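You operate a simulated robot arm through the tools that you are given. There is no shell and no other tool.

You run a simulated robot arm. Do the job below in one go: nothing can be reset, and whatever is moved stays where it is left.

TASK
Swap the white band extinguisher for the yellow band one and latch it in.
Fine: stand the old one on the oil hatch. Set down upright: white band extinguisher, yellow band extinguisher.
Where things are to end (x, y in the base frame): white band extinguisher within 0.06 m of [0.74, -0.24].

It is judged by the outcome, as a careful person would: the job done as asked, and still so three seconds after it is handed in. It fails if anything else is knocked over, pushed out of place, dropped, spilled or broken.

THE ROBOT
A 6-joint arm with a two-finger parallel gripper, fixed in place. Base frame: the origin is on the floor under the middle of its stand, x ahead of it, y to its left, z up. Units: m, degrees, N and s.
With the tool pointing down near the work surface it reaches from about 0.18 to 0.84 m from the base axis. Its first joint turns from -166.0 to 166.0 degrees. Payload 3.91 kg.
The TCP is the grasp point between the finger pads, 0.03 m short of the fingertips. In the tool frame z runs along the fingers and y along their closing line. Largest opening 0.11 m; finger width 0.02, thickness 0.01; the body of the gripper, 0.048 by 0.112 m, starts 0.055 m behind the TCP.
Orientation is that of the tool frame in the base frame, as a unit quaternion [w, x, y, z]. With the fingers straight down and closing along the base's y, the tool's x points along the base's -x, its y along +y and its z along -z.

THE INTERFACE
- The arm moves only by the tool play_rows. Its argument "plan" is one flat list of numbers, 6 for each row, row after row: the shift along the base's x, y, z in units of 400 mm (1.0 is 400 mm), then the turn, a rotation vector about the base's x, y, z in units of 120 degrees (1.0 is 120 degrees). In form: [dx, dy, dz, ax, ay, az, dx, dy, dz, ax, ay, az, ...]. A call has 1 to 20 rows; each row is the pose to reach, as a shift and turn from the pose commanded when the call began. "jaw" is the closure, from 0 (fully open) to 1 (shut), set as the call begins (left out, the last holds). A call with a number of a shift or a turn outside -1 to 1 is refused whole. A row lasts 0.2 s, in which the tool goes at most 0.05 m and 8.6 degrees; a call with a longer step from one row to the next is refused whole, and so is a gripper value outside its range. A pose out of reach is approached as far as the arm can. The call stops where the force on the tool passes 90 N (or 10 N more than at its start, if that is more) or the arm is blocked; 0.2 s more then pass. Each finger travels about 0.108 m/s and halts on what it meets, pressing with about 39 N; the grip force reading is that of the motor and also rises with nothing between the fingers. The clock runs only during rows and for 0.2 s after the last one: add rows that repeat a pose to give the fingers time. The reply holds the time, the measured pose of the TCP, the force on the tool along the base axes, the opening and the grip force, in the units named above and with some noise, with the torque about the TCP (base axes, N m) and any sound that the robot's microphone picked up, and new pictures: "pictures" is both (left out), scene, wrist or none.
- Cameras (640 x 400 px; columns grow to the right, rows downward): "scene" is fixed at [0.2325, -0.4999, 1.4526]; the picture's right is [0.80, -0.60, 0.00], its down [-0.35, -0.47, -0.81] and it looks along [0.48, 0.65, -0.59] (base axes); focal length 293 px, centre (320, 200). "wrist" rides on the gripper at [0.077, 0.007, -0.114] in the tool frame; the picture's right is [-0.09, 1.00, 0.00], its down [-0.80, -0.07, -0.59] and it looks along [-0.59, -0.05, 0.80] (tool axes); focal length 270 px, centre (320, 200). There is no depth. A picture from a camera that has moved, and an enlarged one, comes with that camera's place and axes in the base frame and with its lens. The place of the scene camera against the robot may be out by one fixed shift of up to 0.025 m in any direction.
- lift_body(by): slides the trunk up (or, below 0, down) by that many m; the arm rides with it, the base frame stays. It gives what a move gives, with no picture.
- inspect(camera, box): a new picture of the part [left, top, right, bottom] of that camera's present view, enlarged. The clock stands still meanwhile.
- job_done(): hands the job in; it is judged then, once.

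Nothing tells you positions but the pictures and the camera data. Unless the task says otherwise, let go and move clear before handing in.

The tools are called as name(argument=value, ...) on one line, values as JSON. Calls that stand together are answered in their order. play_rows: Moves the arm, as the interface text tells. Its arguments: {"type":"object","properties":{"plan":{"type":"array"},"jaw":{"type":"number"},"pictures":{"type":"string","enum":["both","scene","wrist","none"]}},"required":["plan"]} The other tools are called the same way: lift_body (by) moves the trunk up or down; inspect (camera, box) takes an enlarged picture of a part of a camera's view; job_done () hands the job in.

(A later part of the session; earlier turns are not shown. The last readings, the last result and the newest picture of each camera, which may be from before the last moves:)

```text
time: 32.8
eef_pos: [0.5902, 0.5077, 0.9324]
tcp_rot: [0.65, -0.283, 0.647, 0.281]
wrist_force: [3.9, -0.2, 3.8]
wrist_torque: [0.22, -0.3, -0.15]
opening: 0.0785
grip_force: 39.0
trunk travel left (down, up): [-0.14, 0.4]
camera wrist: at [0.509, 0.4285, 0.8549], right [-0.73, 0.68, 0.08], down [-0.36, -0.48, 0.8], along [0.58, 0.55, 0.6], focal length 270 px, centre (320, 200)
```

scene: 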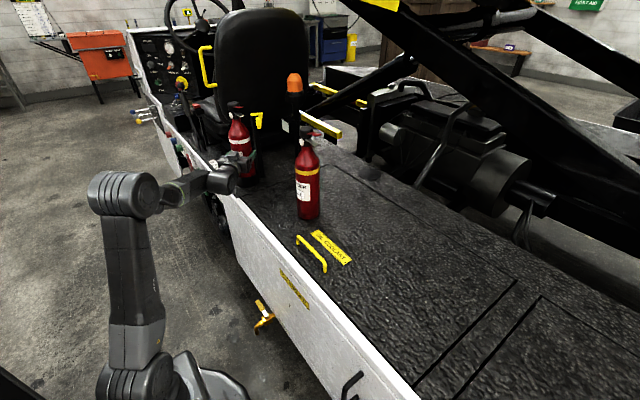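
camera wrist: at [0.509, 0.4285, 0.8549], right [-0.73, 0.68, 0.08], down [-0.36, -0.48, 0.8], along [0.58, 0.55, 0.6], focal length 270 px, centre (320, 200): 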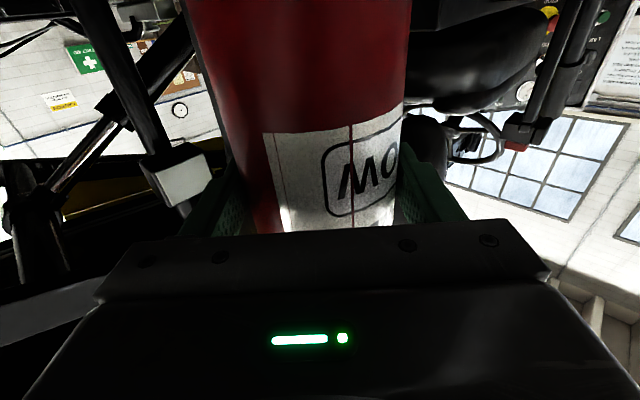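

The grip is firm at an opening of 0.0785 m. I'll lift 2 cm to check weight and slip.

play_rows(plan=[0, 0, 0.025, 0, 0, 0, 0, 0, 0.05, 0, 0, 0, 0, 0, 0.05, 0, 0, 0], pictures="both")

```text
time: 33.6
eef_pos: [0.5928, 0.5091, 0.9495]
tcp_rot: [0.649, -0.284, 0.648, 0.28]
wrist_force: [0.7, -1.8, -10.8]
wrist_torque: [-0.38, -0.04, -0.08]
opening: 0.0786
grip_force: 39.1
trunk travel left (down, up): [-0.14, 0.4]
camera wrist: at [0.5099, 0.4298, 0.8728], right [-0.73, 0.68, 0.08], down [-0.36, -0.48, 0.8], along [0.58, 0.56, 0.59], focal length 270 px, centre (320, 200)
```

scene: 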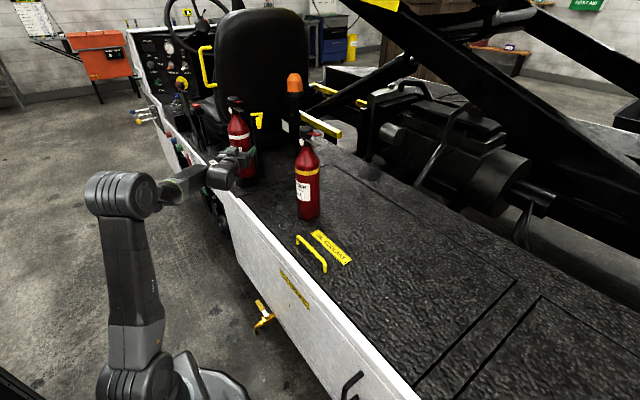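
wrist: 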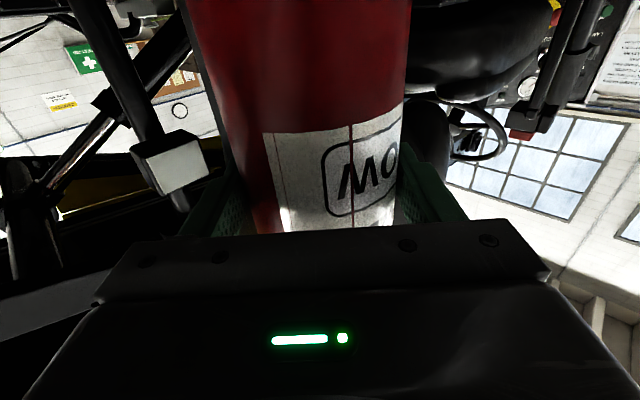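

It weighs about 11 N and is following without slip. I'll lift clear of the cup and back away along the approach line.

play_rows(plan=[0, 0, 0.05, 0, 0, 0, 0, 0, 0.1, 0, 0, 0, 0, 0, 0.15, 0, 0, 0, 0, 0, 0.18, 0, 0, 0, -0.04, -0.043, 0.18, 0, 0, 0, -0.09, -0.097, 0.18, 0, 0, 0, -0.15, -0.161, 0.18, 0, 0, 0, -0.21, -0.226, 0.18, 0, 0, 0], pictures="both")

```text
time: 35.4
eef_pos: [0.5086, 0.4204, 1.0212]
tcp_rot: [0.65, -0.284, 0.647, 0.281]
wrist_force: [0.4, 0.2, -10.1]
wrist_torque: [-0.07, 0.06, -0.02]
opening: 0.0784
grip_force: 38.6
trunk travel left (down, up): [-0.14, 0.4]
camera wrist: at [0.4258, 0.3399, 0.9448], right [-0.73, 0.68, 0.08], down [-0.36, -0.48, 0.8], along [0.58, 0.55, 0.59], focal length 270 px, centre (320, 200)
```

scene: 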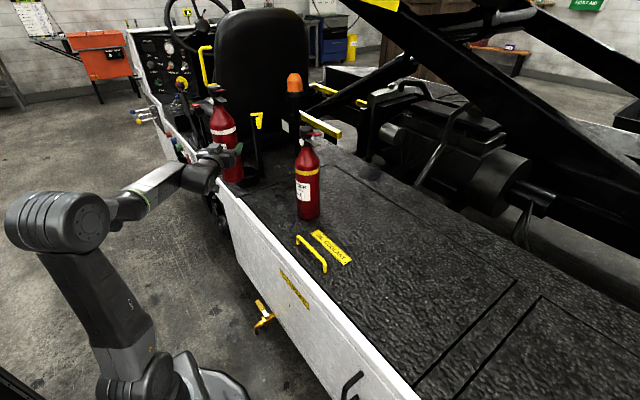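
wrist: 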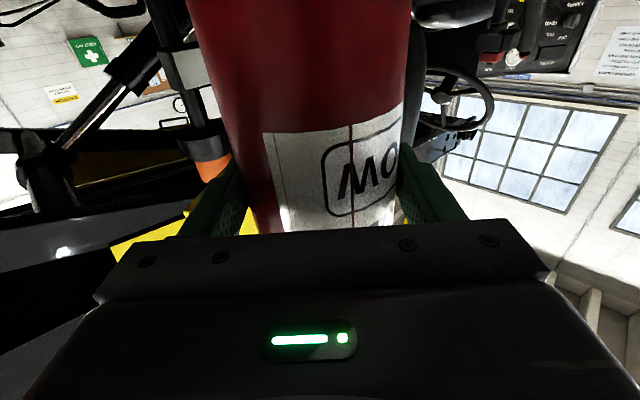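

The white bottle is out of the bracket. I'll carry it in an arc well inside the yellow bottle's position, toward the oil hatch side, turning the tool as I go.

play_rows(plan=[-0.014, -0.103, 0, 0, 0, -0.0417, -0.028, -0.212, 0, 0, 0, -0.0833, -0.044, -0.328, 0, 0, 0, -0.125, -0.041, -0.4375, 0, 0, 0, -0.1667, -0.02, -0.545, 0, 0, 0, -0.2083, -0.0045, -0.6635, 0, 0, 0, -0.25, 0.0245, -0.7755, 0, 0, 0, -0.2917, 0.0435, -0.8895, 0, 0, 0, -0.3333, 0.0435, -0.8895, 0, 0, 0, -0.3333], pictures="both")

```text
time: 37.4
eef_pos: [0.5252, 0.0657, 1.0219]
tcp_rot: [0.706, -0.045, 0.705, 0.04]
wrist_force: [0.5, -0.3, -9.3]
wrist_torque: [-0.02, 0.1, 0.0]
opening: 0.0788
grip_force: 39.5
trunk travel left (down, up): [-0.14, 0.4]
camera wrist: at [0.411, 0.0569, 0.9447], right [-0.12, 0.99, 0.08], down [-0.58, -0.14, 0.8], along [0.8, 0.05, 0.59], focal length 270 px, centre (320, 200)
```

scene: 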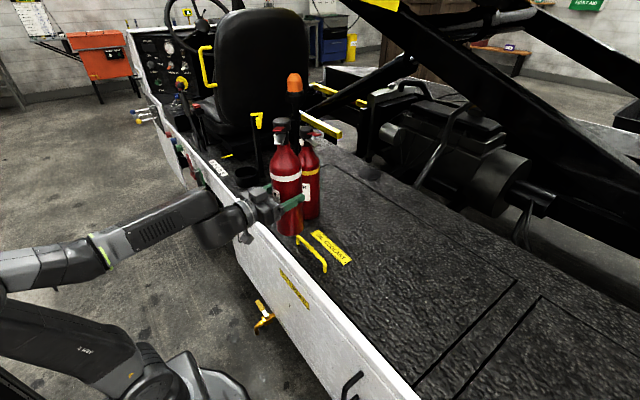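
wrist: 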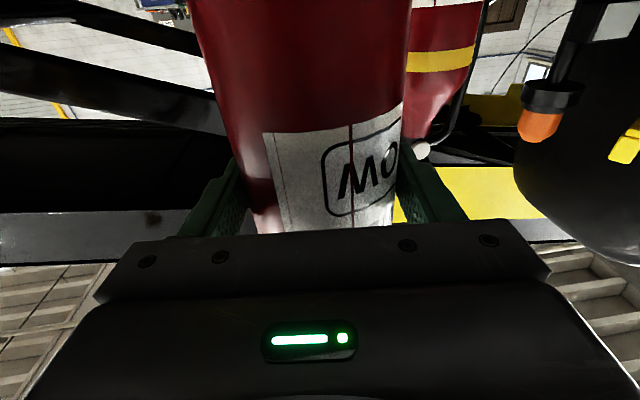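

The bottle is stable and clear of the yellow one. I'll continue over to the target at (0.74, −0.24), still held high.

play_rows(plan=[0, -0.1125, 0, 0, 0, -0.0333, 0, -0.225, 0, 0, 0, -0.0667, 0.025, -0.3425, 0, 0, 0, -0.1, 0.075, -0.45, 0, 0, 0, -0.1333, 0.1375, -0.55, 0, 0, 0, -0.1667, 0.225, -0.625, 0, 0, 0, -0.1667, 0.3125, -0.6875, 0, 0, 0, -0.1667, 0.4125, -0.7375, 0, 0, 0, -0.1667, 0.5075, -0.7575, 0, 0, 0, -0.1667, 0.5075, -0.7575, 0, 0, 0, -0.1667], pictures="both")

```text
time: 39.6
eef_pos: [0.7274, -0.2417, 1.02]
tcp_rot: [0.703, 0.078, 0.703, -0.082]
wrist_force: [0.1, -0.3, -10.1]
wrist_torque: [0.02, 0.11, 0.01]
opening: 0.0787
grip_force: 38.9
trunk travel left (down, up): [-0.14, 0.4]
camera wrist: at [0.6182, -0.2095, 0.9433], right [0.22, 0.97, 0.08], down [-0.59, 0.07, 0.8], along [0.77, -0.23, 0.59], focal length 270 px, centre (320, 200)
```

scene: 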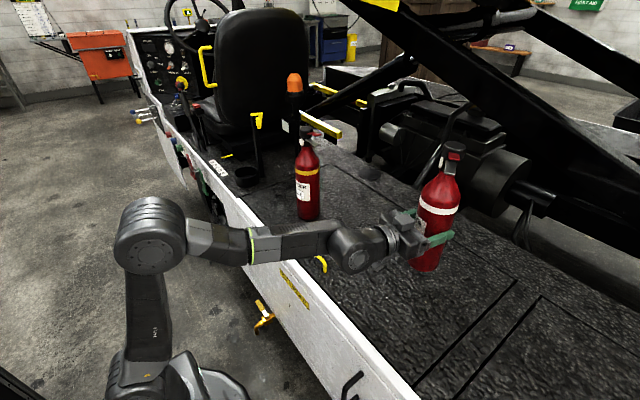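
wrist: 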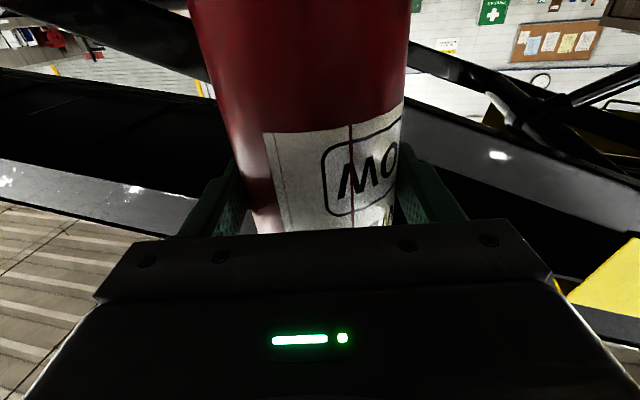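

The bottle is held upright above the target. I'll lower to just above the expected contact height and then creep down.

play_rows(plan=[0, 0, -0.06, 0, 0, 0, 0, 0, -0.12, 0, 0, 0, 0, 0, -0.17, 0, 0, 0, 0, 0, -0.195, 0, 0, 0, 0, 0, -0.195, 0, 0, 0], pictures="scene")

inspect(camera="scene", box=[350, 130, 510, 310])

```text
time: 40.8
eef_pos: [0.729, -0.2409, 0.9443]
tcp_rot: [0.703, 0.078, 0.703, -0.081]
wrist_force: [-0.5, -0.5, -10.2]
wrist_torque: [0.03, 0.07, 0.02]
opening: 0.0786
grip_force: 38.6
trunk travel left (down, up): [-0.14, 0.4]
```

scene: 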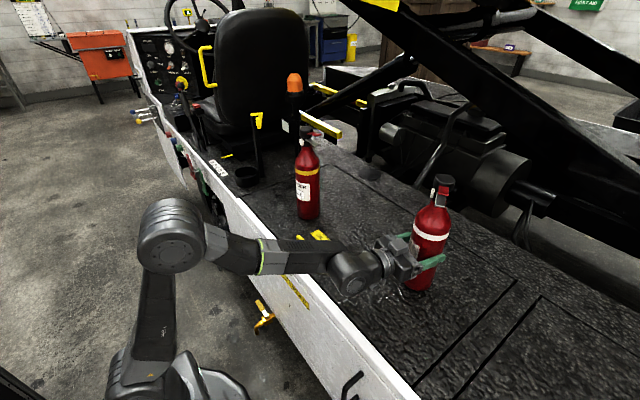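

```text
2.22 times, centred on (430, 220) of scene
camera zoom: at [0.2325, -0.4999, 1.4526], right [0.8, -0.6, 0.0], down [-0.35, -0.47, -0.81], along [0.48, 0.65, -0.59], focal length 650 px, centre (76, 156)
```

zoom: 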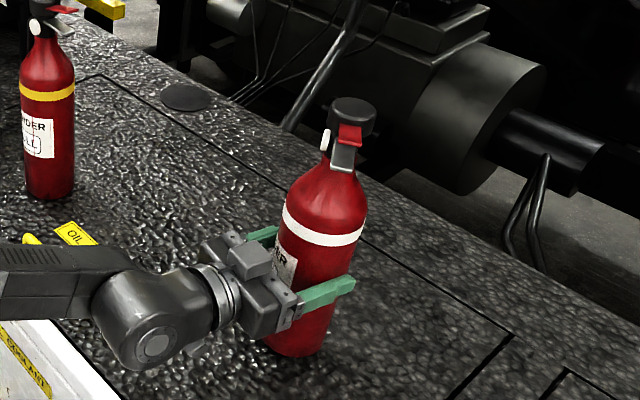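

play_rows(plan=[0, 0, -0.006, 0, 0, 0, 0, 0, -0.0125, 0, 0, 0, 0, 0, -0.0185, 0, 0, 0, 0, 0, -0.0185, 0, 0, 0], pictures="none")

```text
time: 41.8
eef_pos: [0.7288, -0.2391, 0.9352]
tcp_rot: [0.702, 0.079, 0.703, -0.083]
wrist_force: [-0.1, 0.1, -10.0]
wrist_torque: [0.0, 0.12, 0.04]
opening: 0.0787
grip_force: 38.9
trunk travel left (down, up): [-0.14, 0.4]
```

play_rows(plan=[0, 0, -0.006, 0, 0, 0, 0, 0, -0.0125, 0, 0, 0, 0, 0, -0.0125, 0, 0, 0], pictures="none")

```text
time: 42.6
eef_pos: [0.7281, -0.2387, 0.9317]
tcp_rot: [0.703, 0.079, 0.702, -0.082]
wrist_force: [0.3, -0.4, -9.7]
wrist_torque: [-0.01, 0.1, -0.02]
opening: 0.0786
grip_force: 39.3
trunk travel left (down, up): [-0.14, 0.4]
```

play_rows(plan=[0, 0, -0.005, 0, 0, 0, 0, 0, -0.01, 0, 0, 0, 0, 0, -0.01, 0, 0, 0], pictures="none")

```text
time: 43.4
eef_pos: [0.7289, -0.2397, 0.9276]
tcp_rot: [0.703, 0.078, 0.702, -0.082]
wrist_force: [1.3, 0.0, -9.7]
wrist_torque: [0.01, 0.05, -0.04]
opening: 0.0785
grip_force: 39.0
trunk travel left (down, up): [-0.14, 0.4]
```

play_rows(plan=[0, 0, -0.005, 0, 0, 0, 0, 0, -0.01, 0, 0, 0, 0, 0, -0.01, 0, 0, 0], pictures="scene")

inspect(camera="scene", box=[370, 220, 470, 310])

```text
time: 44.2
eef_pos: [0.7279, -0.2398, 0.9274]
tcp_rot: [0.705, 0.078, 0.7, -0.083]
wrist_force: [6.5, -3.8, 8.1]
wrist_torque: [0.03, -0.73, -0.22]
opening: 0.0786
grip_force: 38.7
trunk travel left (down, up): [-0.14, 0.4]
```

scene: 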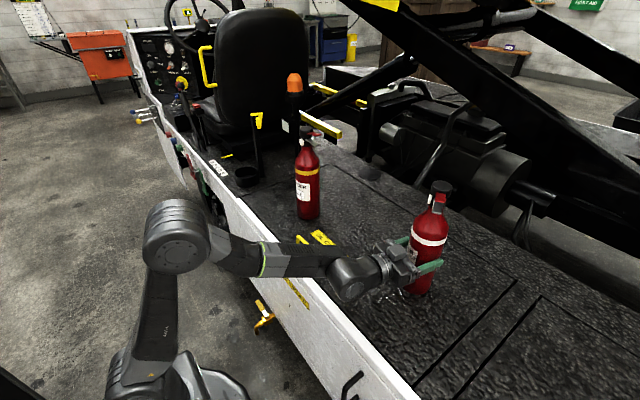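

```text
4.44 times, centred on (420, 265) of scene
camera zoom: at [0.2325, -0.4999, 1.4526], right [0.8, -0.6, 0.0], down [-0.35, -0.47, -0.81], along [0.48, 0.65, -0.59], focal length 1300 px, centre (-124, -89)
```

zoom: 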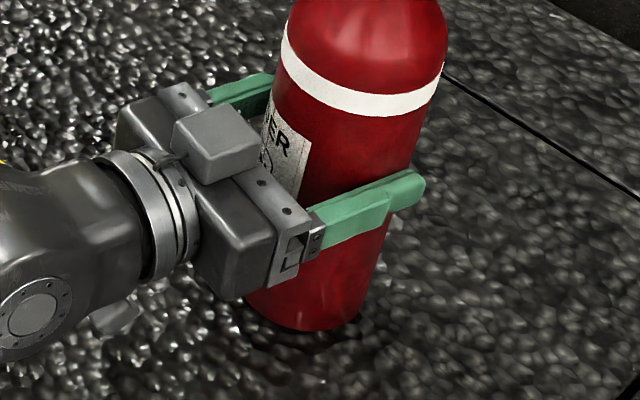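

The bottle has touched down (force changed from −10 to +8 N). I'll ease up half a millimetre, then open the jaws.

play_rows(plan=[0, 0, 0.002, 0, 0, 0, 0, 0, 0.002, 0, 0, 0], pictures="none")

play_rows(plan=[0, 0, 0, 0, 0, 0, 0, 0, 0, 0, 0, 0, 0, 0, 0, 0, 0, 0], jaw=0, pictures="both")

```text
time: 44.8
eef_pos: [0.7275, -0.2398, 0.9268]
tcp_rot: [0.704, 0.078, 0.701, -0.082]
wrist_force: [9.3, -4.7, 13.8]
wrist_torque: [0.09, -0.98, -0.3]
opening: 0.0784
grip_force: 38.9
trunk travel left (down, up): [-0.14, 0.4]
```

```text
time: 45.6
eef_pos: [0.7268, -0.2397, 0.9245]
tcp_rot: [0.703, 0.078, 0.702, -0.082]
wrist_force: [-1.0, 0.5, -1.0]
wrist_torque: [-0.01, 0.0, 0.01]
opening: 0.1099
grip_force: 0.1
trunk travel left (down, up): [-0.14, 0.4]
camera wrist: at [0.6179, -0.2083, 0.8487], right [0.22, 0.97, 0.08], down [-0.6, 0.07, 0.8], along [0.77, -0.23, 0.59], focal length 270 px, centre (320, 200)
```

scene: 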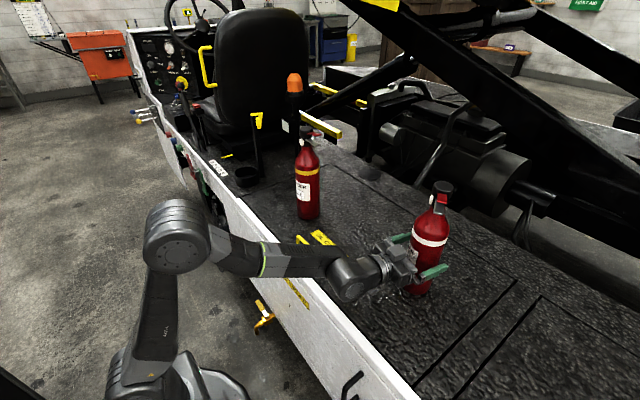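
wrist: 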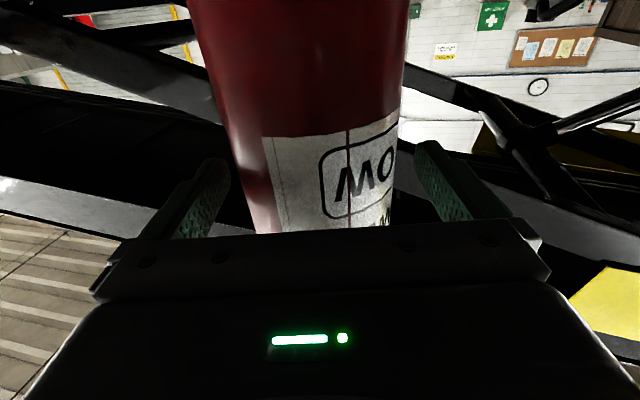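

The white bottle stands free at the target. I'll back straight out, then swing around to a pre-grasp in front of the yellow bottle at azimuth 40°.

play_rows(plan=[-0.0975, 0.0225, 0, 0, 0, 0, -0.2075, 0.0475, 0, 0, 0, 0, -0.2925, 0.0675, 0.025, 0, 0, 0, -0.3875, 0.125, 0.05, 0, 0, 0.063, -0.45, 0.2125, 0.05, 0, 0, 0.126, -0.4875, 0.3125, 0.05, 0, 0, 0.189, -0.5, 0.425, 0.05, 0, 0, 0.252, -0.4875, 0.5375, 0.05, 0, 0, 0.315, -0.475, 0.65, 0.05, 0, 0, 0.378, -0.4375, 0.7375, 0.05, 0, 0, 0.4417, -0.4, 0.8075, 0.05, 0, 0, 0.4417, -0.4, 0.8075, 0.05, 0, 0, 0.4417], pictures="both")

```text
time: 48.2
eef_pos: [0.5672, 0.0798, 0.944]
tcp_rot: [0.666, -0.244, 0.663, 0.24]
wrist_force: [0.6, -0.9, -0.5]
wrist_torque: [0.01, -0.01, -0.05]
opening: 0.1102
grip_force: 0.0
trunk travel left (down, up): [-0.14, 0.4]
camera wrist: at [0.4769, 0.0126, 0.8679], right [-0.64, 0.76, 0.08], down [-0.41, -0.43, 0.8], along [0.65, 0.48, 0.59], focal length 270 px, centre (320, 200)
```

scene: 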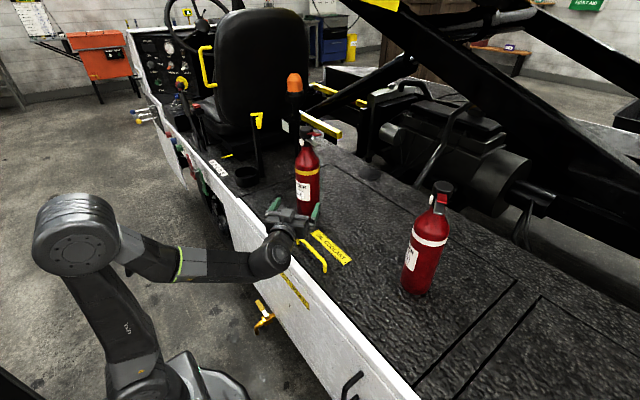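
wrist: 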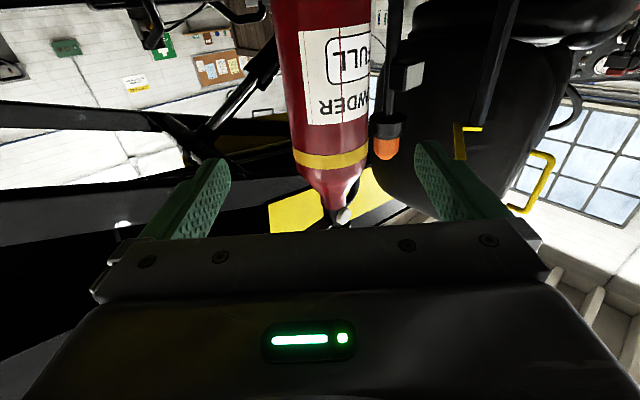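

The white bottle looks upright at the hatch. From this view the yellow bottle's axis is at about (0.678, 0.185), roughly 9 mm left of the centreline. I'll correct for that and advance part way.

play_rows(plan=[-0.015, 0.018, -0.0125, 0, 0, 0, 0.052, 0.0743, -0.025, 0, 0, 0, 0.119, 0.1305, -0.025, 0, 0, 0, 0.119, 0.1305, -0.025, 0, 0, 0], pictures="both")

```text
time: 49.2
eef_pos: [0.6157, 0.1343, 0.9367]
tcp_rot: [0.666, -0.243, 0.663, 0.24]
wrist_force: [-0.2, 0.3, 0.4]
wrist_torque: [-0.04, 0.03, 0.02]
opening: 0.1102
grip_force: 0.2
trunk travel left (down, up): [-0.14, 0.4]
camera wrist: at [0.5242, 0.0659, 0.8593], right [-0.64, 0.76, 0.08], down [-0.41, -0.43, 0.8], along [0.65, 0.48, 0.59], focal length 270 px, centre (320, 200)
```

scene: 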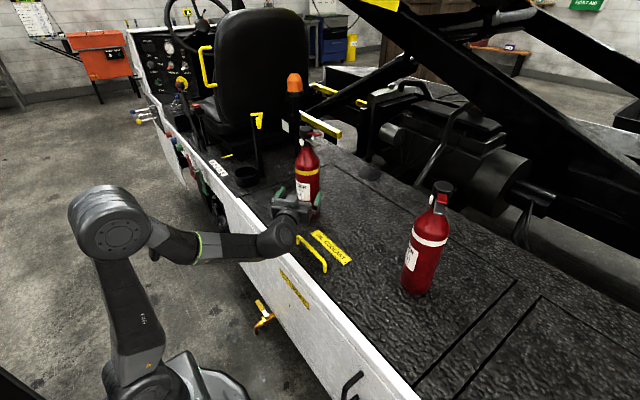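
wrist: 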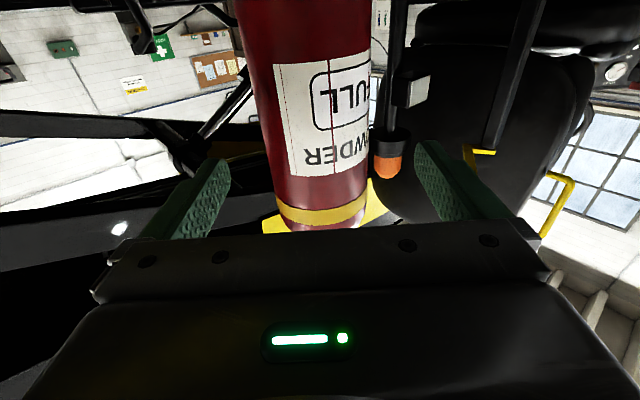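

play_rows(plan=[0.005, -0.006, 0, 0, 0, 0, 0.07, 0.0485, 0, 0, 0, 0, 0.135, 0.1035, 0, 0, 0, 0, 0.135, 0.1035, 0, 0, 0, 0], pictures="wrist")

```text
time: 50.2
eef_pos: [0.6715, 0.1744, 0.9345]
tcp_rot: [0.665, -0.243, 0.663, 0.241]
wrist_force: [0.0, 0.3, 0.0]
wrist_torque: [-0.03, -0.01, 0.0]
opening: 0.1102
grip_force: 0.0
trunk travel left (down, up): [-0.14, 0.4]
camera wrist: at [0.5794, 0.1064, 0.8572], right [-0.64, 0.76, 0.08], down [-0.41, -0.43, 0.8], along [0.65, 0.48, 0.59], focal length 270 px, centre (320, 200)
```

wrist: 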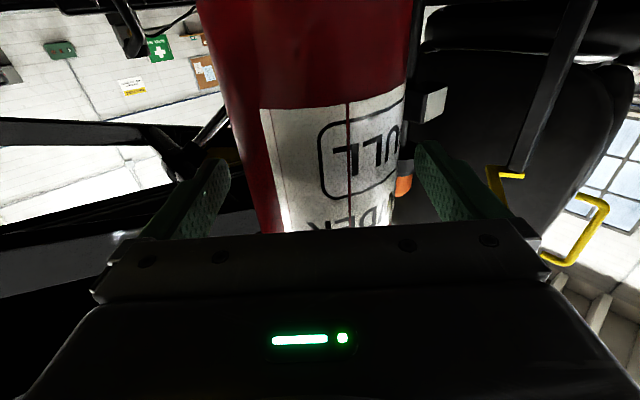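

The bottle is centred between the fingers. I'll close and do a small test lift.

play_rows(plan=[0, 0, 0, 0, 0, 0, 0, 0, 0, 0, 0, 0, 0, 0, 0, 0, 0, 0, 0, 0, 0, 0, 0, 0], jaw=1, pictures="none")

play_rows(plan=[0, 0, 0.025, 0, 0, 0, 0, 0, 0.05, 0, 0, 0, 0, 0, 0.05, 0, 0, 0], pictures="both")

```text
time: 51.2
eef_pos: [0.6698, 0.1745, 0.9341]
tcp_rot: [0.666, -0.243, 0.663, 0.24]
wrist_force: [-0.3, 2.6, 1.2]
wrist_torque: [0.22, -0.15, 0.14]
opening: 0.0786
grip_force: 39.5
trunk travel left (down, up): [-0.14, 0.4]
```

```text
time: 52.0
eef_pos: [0.6704, 0.1754, 0.9548]
tcp_rot: [0.665, -0.244, 0.664, 0.24]
wrist_force: [-0.1, -0.7, -10.0]
wrist_torque: [-0.1, 0.12, -0.01]
opening: 0.0786
grip_force: 38.6
trunk travel left (down, up): [-0.14, 0.4]
camera wrist: at [0.5799, 0.1063, 0.8776], right [-0.64, 0.76, 0.08], down [-0.41, -0.43, 0.8], along [0.65, 0.48, 0.59], focal length 270 px, centre (320, 200)
```

scene: 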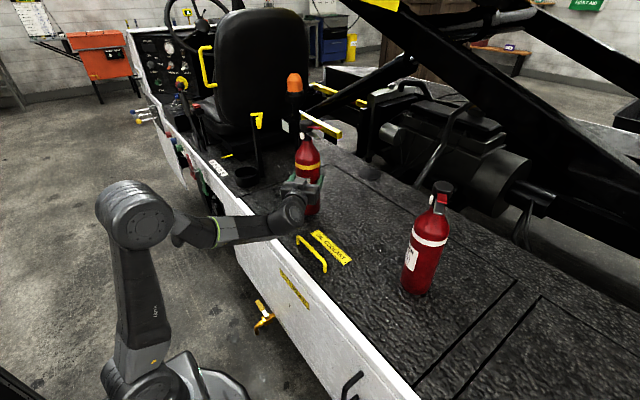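
wrist: 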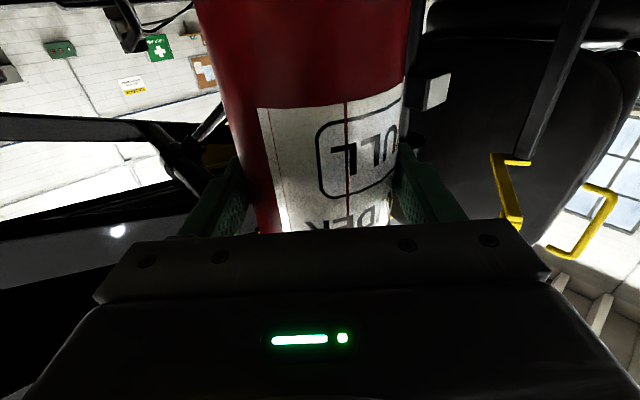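

The yellow bottle is held at about 10 N. The empty cup is now visible, so I'll look at it closely to fix its centre before moving.

inspect(camera="scene", box=[215, 100, 285, 200])

inspect(camera="wrist", box=[180, 0, 460, 240])

```text
4.00 times, centred on (250, 150) of scene
camera zoom: at [0.2325, -0.4999, 1.4526], right [0.8, -0.6, 0.0], down [-0.35, -0.47, -0.81], along [0.48, 0.65, -0.59], focal length 1170 px, centre (600, 400)
```

zoom: 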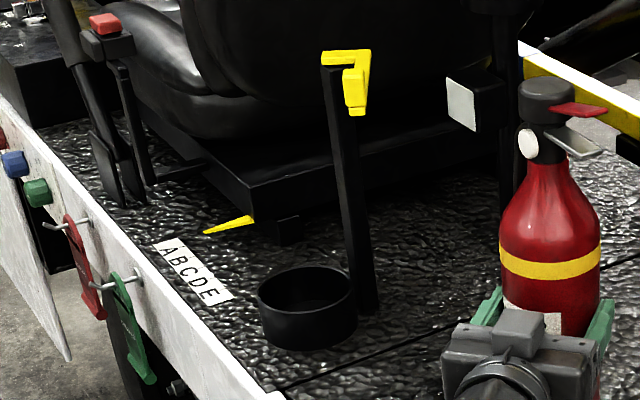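

```text
1.67 times, centred on (320, 120) of wrist
camera zoom: at [0.5799, 0.1063, 0.8776], right [-0.64, 0.76, 0.08], down [-0.41, -0.43, 0.8], along [0.65, 0.48, 0.59], focal length 450 px, centre (320, 333)
```

zoom: 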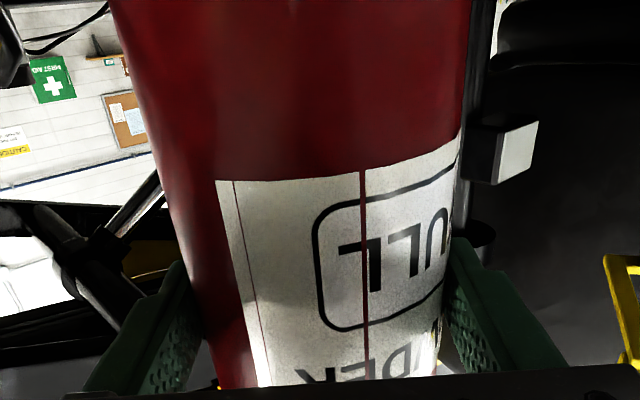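

The empty cup is about 0.10 m across, and I place its centre near (0.602, 0.514) from where the white bottle was gripped. I'll lift the yellow bottle and route it inward, well clear of the open latch arm, to a point in front of the bracket.

play_rows(plan=[0, 0, 0.08, 0, 0, 0, 0, 0, 0.1625, 0, 0, 0, -0.1, 0.022, 0.1625, 0, 0, 0, -0.2, 0.044, 0.1625, 0, 0, 0, -0.3, 0.066, 0.1625, 0, 0, 0, -0.405, 0.0875, 0.1625, 0, 0, 0, -0.44, 0.18, 0.1625, 0, 0, 0, -0.47, 0.275, 0.1625, 0, 0, 0, -0.505, 0.3625, 0.1625, 0, 0, 0, -0.49, 0.46, 0.1625, 0, 0, 0, -0.47, 0.54, 0.1625, 0, 0, 0, -0.455, 0.6125, 0.1625, 0, 0, 0, -0.455, 0.6125, 0.1625, 0, 0, 0], pictures="both")

```text
time: 54.8
eef_pos: [0.4884, 0.4233, 1.0199]
tcp_rot: [0.665, -0.243, 0.664, 0.24]
wrist_force: [-0.1, 0.1, -10.1]
wrist_torque: [-0.13, 0.12, 0.01]
opening: 0.0789
grip_force: 39.0
trunk travel left (down, up): [-0.14, 0.4]
camera wrist: at [0.397, 0.3538, 0.9442], right [-0.64, 0.76, 0.08], down [-0.41, -0.43, 0.8], along [0.65, 0.48, 0.59], focal length 270 px, centre (320, 200)
```

scene: 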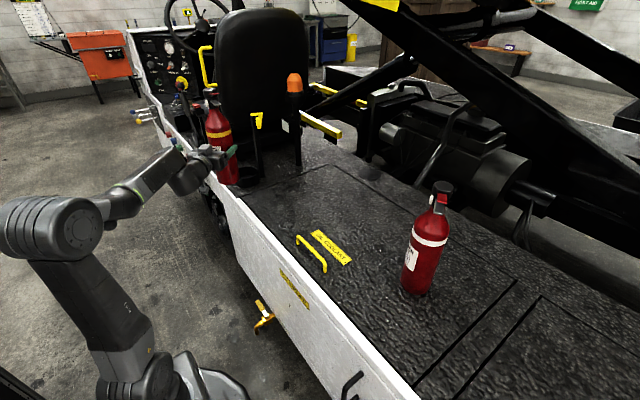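
wrist: 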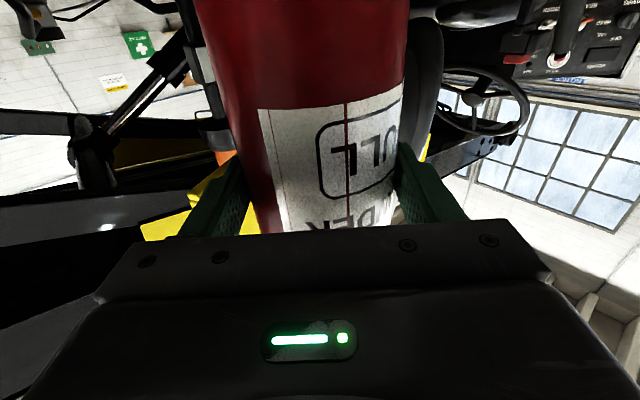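

play_rows(plan=[0.064, 0.052, 0, 0, 0, 0, 0.128, 0.1035, 0, 0, 0, 0, 0.192, 0.155, 0, 0, 0, 0, 0.255, 0.2065, 0, 0, 0, 0, 0.255, 0.2065, 0, 0, 0, 0], pictures="both")

inspect(camera="scene", box=[205, 70, 285, 200])

play_rows(plan=[0, 0, 0, 0, 0, 0], pictures="none")

```text
time: 56.0
eef_pos: [0.5903, 0.5049, 1.0209]
tcp_rot: [0.666, -0.243, 0.664, 0.24]
wrist_force: [0.3, -0.5, -10.8]
wrist_torque: [-0.08, 0.11, 0.0]
opening: 0.0789
grip_force: 38.9
trunk travel left (down, up): [-0.14, 0.4]
camera wrist: at [0.4996, 0.4359, 0.9432], right [-0.64, 0.76, 0.08], down [-0.41, -0.43, 0.8], along [0.65, 0.48, 0.59], focal length 270 px, centre (320, 200)
```

scene: 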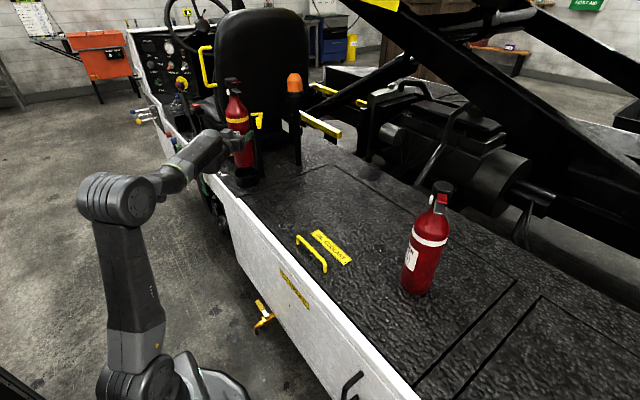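
wrist: 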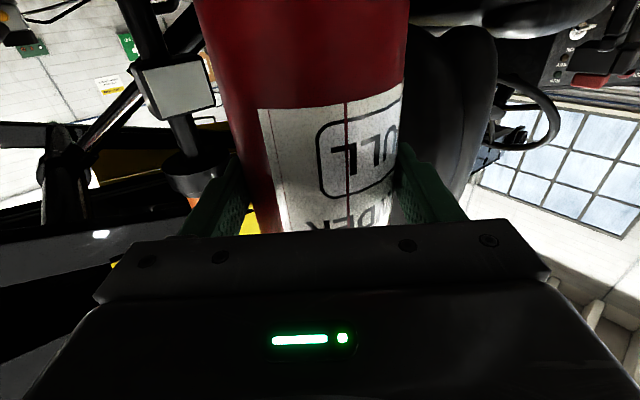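

```text
3.08 times, centred on (245, 135) of scene
camera zoom: at [0.2325, -0.4999, 1.4526], right [0.8, -0.6, 0.0], down [-0.35, -0.47, -0.81], along [0.48, 0.65, -0.59], focal length 900 px, centre (551, 400)
```

zoom: 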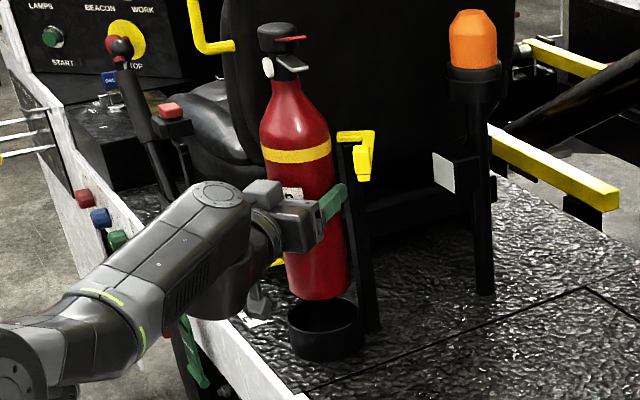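

```text
time: 56.4
eef_pos: [0.5911, 0.5047, 1.0204]
tcp_rot: [0.666, -0.244, 0.663, 0.239]
wrist_force: [-1.4, -0.1, -9.6]
wrist_torque: [-0.14, 0.11, -0.01]
opening: 0.0785
grip_force: 39.2
trunk travel left (down, up): [-0.14, 0.4]
```

inspect(camera="scene", box=[230, 145, 270, 190])

```text
8.89 times, centred on (250, 168) of scene
camera zoom: at [0.2325, -0.4999, 1.4526], right [0.8, -0.6, 0.0], down [-0.35, -0.47, -0.81], along [0.48, 0.65, -0.59], focal length 2601 px, centre (942, 489)
```

zoom: 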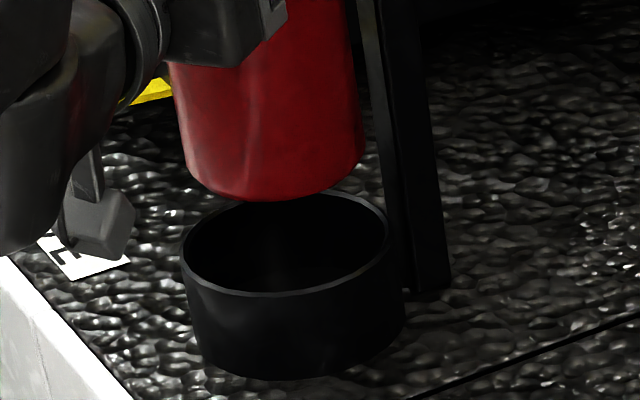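

The close view shows the bottle within about 2 mm of the cup's centre, with roughly 5 mm of slack all round. I'll lower it toward the rim and check again.

play_rows(plan=[-0.002, 0.001, -0.03, 0, 0, 0, -0.004, 0.002, -0.06, 0, 0, 0, -0.004, 0.002, -0.085, 0, 0, 0, -0.004, 0.002, -0.085, 0, 0, 0], pictures="none")

inspect(camera="scene", box=[230, 145, 270, 190])

```text
time: 57.4
eef_pos: [0.5881, 0.5056, 0.9851]
tcp_rot: [0.665, -0.243, 0.664, 0.24]
wrist_force: [-0.4, 0.5, -9.9]
wrist_torque: [-0.09, 0.13, -0.04]
opening: 0.0786
grip_force: 38.9
trunk travel left (down, up): [-0.14, 0.4]
```

```text
8.89 times, centred on (250, 168) of scene
camera zoom: at [0.2325, -0.4999, 1.4526], right [0.8, -0.6, 0.0], down [-0.35, -0.47, -0.81], along [0.48, 0.65, -0.59], focal length 2601 px, centre (942, 489)
```

zoom: 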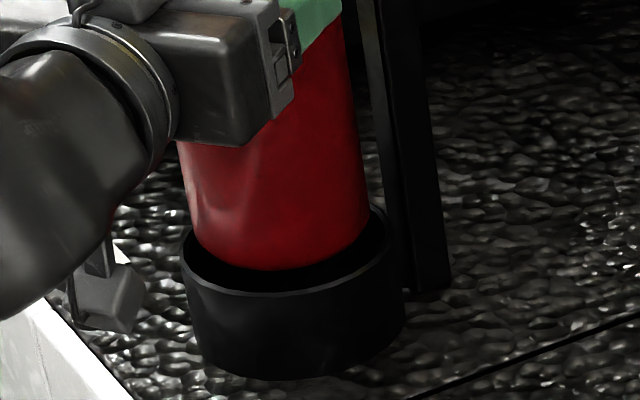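

Alignment holds: the bottle is centred over the rim opening. I'll lower slowly into the cup, watching force.

play_rows(plan=[0.002, 0, -0.0125, 0, 0, 0, 0.002, 0, -0.025, 0, 0, 0, 0.002, 0, -0.0375, 0, 0, 0, 0.002, 0, -0.05, 0, 0, 0, 0.002, 0, -0.05, 0, 0, 0], pictures="none")

inspect(camera="scene", box=[230, 145, 270, 190])

```text
time: 58.6
eef_pos: [0.5899, 0.5057, 0.9652]
tcp_rot: [0.666, -0.243, 0.664, 0.239]
wrist_force: [0.4, -1.1, -10.8]
wrist_torque: [-0.11, 0.14, 0.02]
opening: 0.0785
grip_force: 39.2
trunk travel left (down, up): [-0.14, 0.4]
```

```text
8.89 times, centred on (250, 168) of scene
camera zoom: at [0.2325, -0.4999, 1.4526], right [0.8, -0.6, 0.0], down [-0.35, -0.47, -0.81], along [0.48, 0.65, -0.59], focal length 2601 px, centre (942, 489)
```

zoom: 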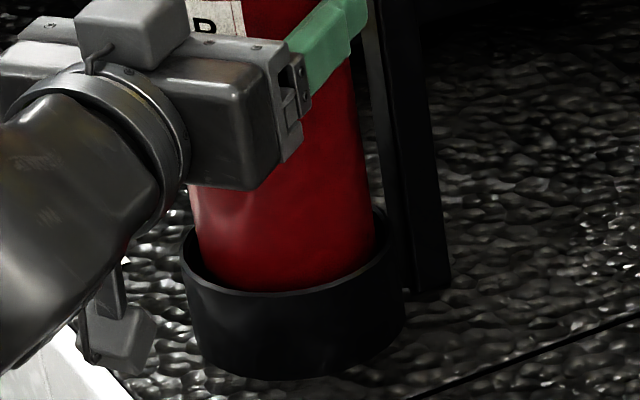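

It has entered the cup with no contact. I'll continue down gently.

play_rows(plan=[0, 0, -0.0125, 0, 0, 0, 0, 0, -0.025, 0, 0, 0, 0, 0, -0.0375, 0, 0, 0, 0, 0, -0.05, 0, 0, 0, 0, 0, -0.05, 0, 0, 0], pictures="none")

```text
time: 59.8
eef_pos: [0.5897, 0.5058, 0.9442]
tcp_rot: [0.665, -0.243, 0.664, 0.24]
wrist_force: [-0.6, 0.2, -10.0]
wrist_torque: [-0.09, 0.11, -0.02]
opening: 0.0782
grip_force: 39.0
trunk travel left (down, up): [-0.14, 0.4]
```

play_rows(plan=[0, 0, -0.005, 0, 0, 0, 0, 0, -0.01, 0, 0, 0, 0, 0, -0.01, 0, 0, 0], pictures="none")

```text
time: 60.6
eef_pos: [0.5893, 0.5057, 0.9404]
tcp_rot: [0.666, -0.245, 0.663, 0.239]
wrist_force: [1.1, -0.3, -9.4]
wrist_torque: [-0.1, 0.11, 0.0]
opening: 0.0786
grip_force: 38.8
trunk travel left (down, up): [-0.14, 0.4]
```

play_rows(plan=[0, 0, -0.004, 0, 0, 0, 0, 0, -0.0065, 0, 0, 0, 0, 0, -0.0065, 0, 0, 0], pictures="none")

```text
time: 61.4
eef_pos: [0.5885, 0.5054, 0.9383]
tcp_rot: [0.665, -0.244, 0.664, 0.241]
wrist_force: [0.6, 0.1, -8.0]
wrist_torque: [-0.09, 0.15, -0.02]
opening: 0.0788
grip_force: 38.8
trunk travel left (down, up): [-0.14, 0.4]
```

play_rows(plan=[0, 0, -0.003, 0, 0, 0, 0, 0, -0.005, 0, 0, 0, 0, 0, -0.005, 0, 0, 0], pictures="scene")

inspect(camera="scene", box=[215, 90, 285, 195])

```text
time: 62.2
eef_pos: [0.5894, 0.5058, 0.9378]
tcp_rot: [0.666, -0.243, 0.663, 0.24]
wrist_force: [2.1, 3.3, 0.3]
wrist_torque: [0.51, 0.2, -0.11]
opening: 0.0787
grip_force: 39.1
trunk travel left (down, up): [-0.14, 0.4]
```

scene: 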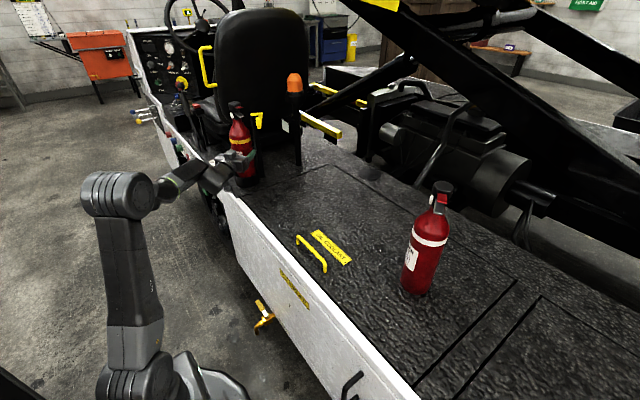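

```text
3.81 times, centred on (250, 142) of scene
camera zoom: at [0.2325, -0.4999, 1.4526], right [0.8, -0.6, 0.0], down [-0.35, -0.47, -0.81], along [0.48, 0.65, -0.59], focal length 1115 px, centre (587, 419)
```

zoom: 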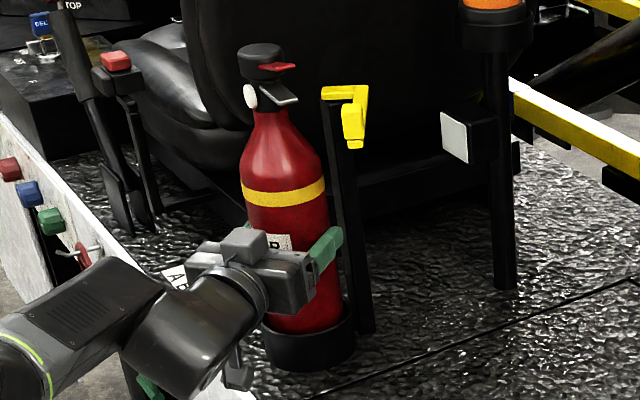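

The weight has transferred to the cup (Fz≈0), so the yellow bottle is seated. I'll open the jaws.

play_rows(plan=[0, 0, 0, 0, 0, 0, 0, 0, 0, 0, 0, 0, 0, 0, 0, 0, 0, 0], jaw=0, pictures="both")

```text
time: 63.0
eef_pos: [0.5889, 0.5044, 0.9374]
tcp_rot: [0.666, -0.244, 0.663, 0.24]
wrist_force: [1.1, -0.5, -0.5]
wrist_torque: [-0.02, 0.01, -0.04]
opening: 0.1101
grip_force: 0.0
trunk travel left (down, up): [-0.14, 0.4]
camera wrist: at [0.4976, 0.436, 0.8605], right [-0.64, 0.76, 0.08], down [-0.41, -0.43, 0.8], along [0.65, 0.48, 0.59], focal length 270 px, centre (320, 200)
```

scene: 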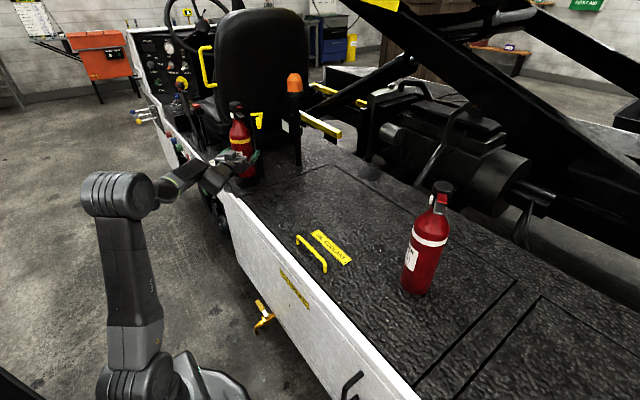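
wrist: 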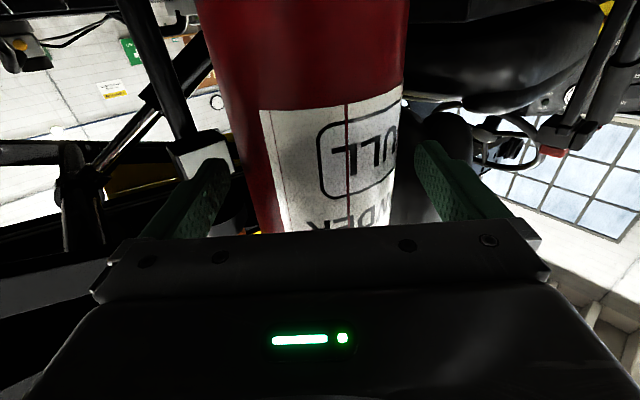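

Released cleanly. I'll back straight out, then raise the trunk so I can return to tool-down for closing the latch.

play_rows(plan=[-0.06, -0.05, 0, 0, 0, 0, -0.125, -0.105, 0, 0, 0, 0, -0.19, -0.16, 0, 0, 0, 0, -0.25, -0.21, 0, 0, 0, 0, -0.25, -0.21, 0, 0, 0, 0], pictures="both")

lift_body(by=0.335)

```text
time: 64.2
eef_pos: [0.4867, 0.4201, 0.9384]
tcp_rot: [0.666, -0.244, 0.662, 0.24]
wrist_force: [-0.3, 0.8, 0.3]
wrist_torque: [-0.01, 0.03, 0.01]
opening: 0.1101
grip_force: 0.2
trunk travel left (down, up): [-0.14, 0.4]
camera wrist: at [0.3963, 0.3522, 0.8616], right [-0.64, 0.76, 0.08], down [-0.41, -0.43, 0.8], along [0.65, 0.48, 0.59], focal length 270 px, centre (320, 200)
```

scene: 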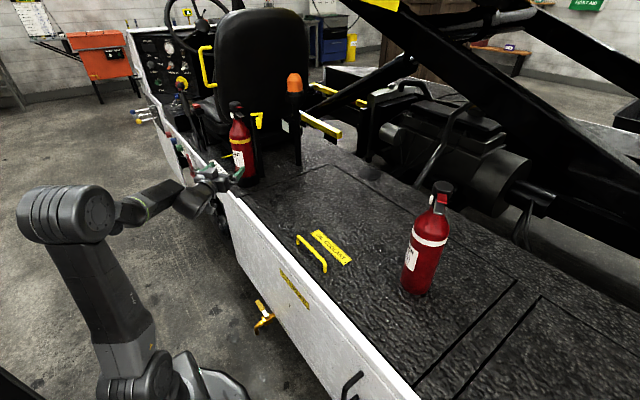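
wrist: 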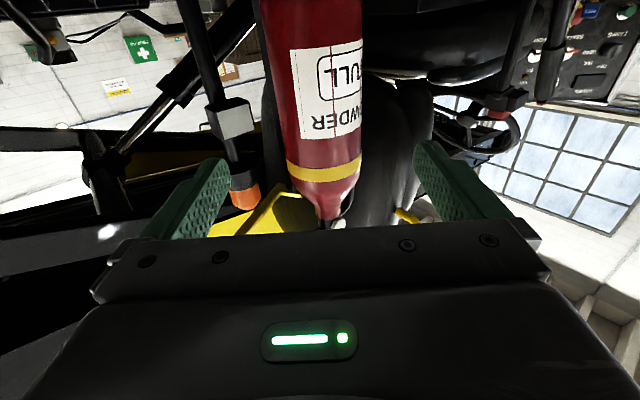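

```text
time: 67.5
eef_pos: [0.4874, 0.4201, 1.2724]
tcp_rot: [0.666, -0.244, 0.663, 0.24]
wrist_force: [0.7, 0.1, -0.1]
wrist_torque: [0.0, 0.0, 0.01]
opening: 0.1101
grip_force: 0.1
trunk travel left (down, up): [-0.475, 0.065]
```

play_rows(plan=[0, 0, 0, -0.0438, 0.0522, 0, 0, 0, 0, -0.0876, 0.1045, 0, 0, 0, 0, -0.1315, 0.1567, 0, 0, 0, 0, -0.1753, 0.209, 0, 0, 0, 0, -0.2191, 0.2611, 0, 0, 0, 0, -0.263, 0.3134, 0, 0, 0, 0, -0.3068, 0.3656, 0, 0, 0, 0, -0.3506, 0.4178, 0, 0, 0, 0, -0.3944, 0.47, 0, 0, 0, 0, -0.4383, 0.5222, 0, 0, 0, 0, -0.482, 0.5745, 0, 0, 0, 0, -0.482, 0.5745, 0], jaw=0.5, pictures="both")

```text
time: 70.1
eef_pos: [0.4402, 0.4615, 1.2691]
tcp_rot: [0.062, -0.316, 0.939, -0.117]
wrist_force: [-0.5, 0.2, -0.8]
wrist_torque: [0.01, 0.0, 0.03]
opening: 0.055
grip_force: 0.0
out of reach, approached as far as the arm can: row 2, 3, 4, 5, 6, 7, 8, 9, 10, 11, 12
trunk travel left (down, up): [-0.475, 0.065]
camera wrist: at [0.353, 0.441, 1.3766], right [-0.51, 0.82, -0.26], down [0.56, 0.54, 0.63], along [0.65, 0.17, -0.74], focal length 270 px, centre (320, 200)
```

scene: 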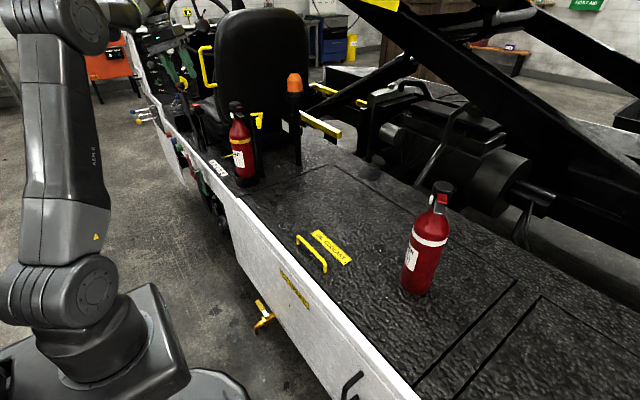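
wrist: 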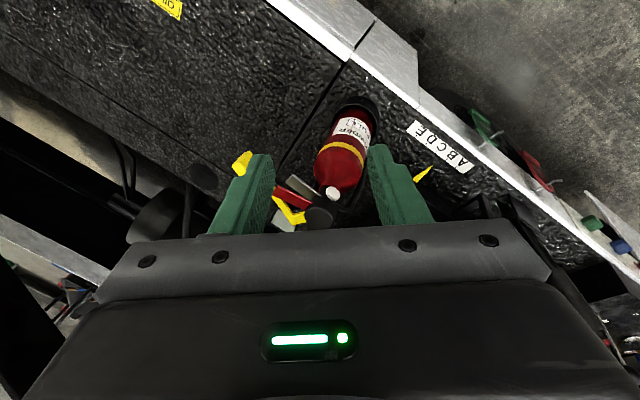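

The pitch-back ran into a wrist joint limit, so the tool is about 15° off vertical at (0.44, 0.46, 1.27), still in clear air. Both bottles look fine. I'll level the tool while drawing back toward the robot.

play_rows(plan=[0, -0.05, 0, 0.029, 0.0306, 0, -0.02, -0.1, 0, 0.058, 0.0612, 0, -0.04, -0.15, 0, 0.087, 0.0918, 0, -0.04, -0.15, 0, 0.087, 0.0918, 0], pictures="wrist")

```text
time: 71.1
eef_pos: [0.42, 0.4187, 1.2899]
tcp_rot: [0.057, -0.307, 0.942, -0.122]
wrist_force: [0.3, -0.5, 0.0]
wrist_torque: [-0.01, -0.01, 0.0]
opening: 0.0549
grip_force: 0.1
out of reach, approached as far as the arm can: row 1, 2, 3, 4
trunk travel left (down, up): [-0.475, 0.065]
camera wrist: at [0.3335, 0.401, 1.3961], right [-0.49, 0.83, -0.26], down [0.58, 0.53, 0.62], along [0.65, 0.15, -0.74], focal length 270 px, centre (320, 200)
```

wrist: 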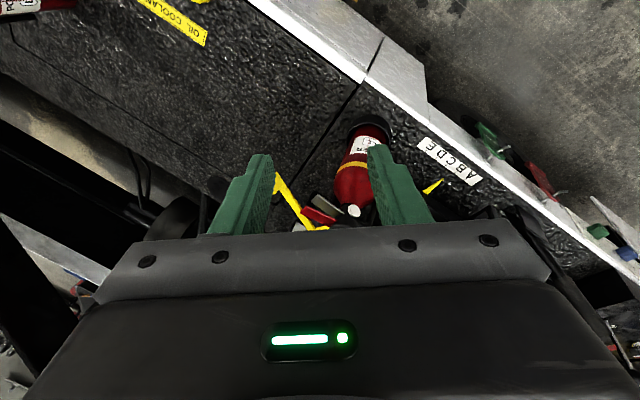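

The arm's wrist has folded into the other configuration and is resting on a joint limit. I'll undo it in clear air: bring the tool back to horizontal and slightly left, swing it left, pitch down from there, and yaw back.

play_rows(plan=[0, -0.02, 0, 0.0523, -0.0425, 0.0174, 0, -0.04, 0, 0.1045, -0.0851, 0.0349, 0, -0.06, 0, 0.1568, -0.1276, 0.0523, 0, -0.08, 0, 0.2091, -0.1701, 0.0697, 0, -0.1, 0, 0.2613, -0.2127, 0.0872, 0, -0.12, 0, 0.3136, -0.2552, 0.1046, 0, -0.14, 0, 0.3658, -0.2978, 0.122, 0, -0.16, 0, 0.4181, -0.3403, 0.1395, 0, -0.18, 0, 0.4704, -0.3828, 0.1569, 0, -0.2, 0, 0.5226, -0.4254, 0.1743, 0, -0.2, 0, 0.5749, -0.4679, 0.1918, 0, -0.2, 0, 0.5749, -0.4679, 0.1918], pictures="scene")

```text
time: 73.7
eef_pos: [0.4203, 0.34, 1.2905]
tcp_rot: [0.64, -0.299, 0.641, 0.299]
wrist_force: [0.2, 1.0, -0.7]
wrist_torque: [0.04, -0.03, 0.01]
opening: 0.055
grip_force: 0.1
out of reach, approached as far as the arm can: row 2, 3, 4, 5, 6, 7, 8, 9
trunk travel left (down, up): [-0.475, 0.065]
```

scene: 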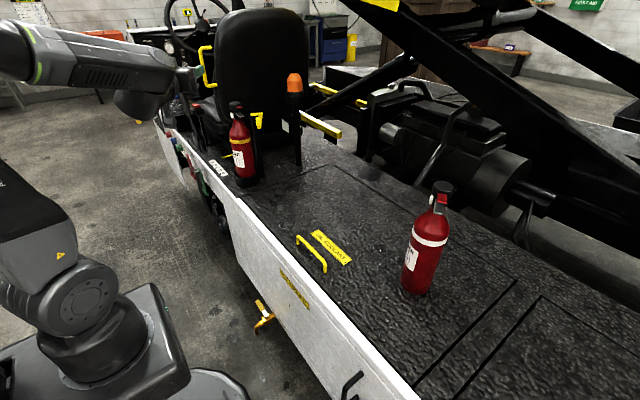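

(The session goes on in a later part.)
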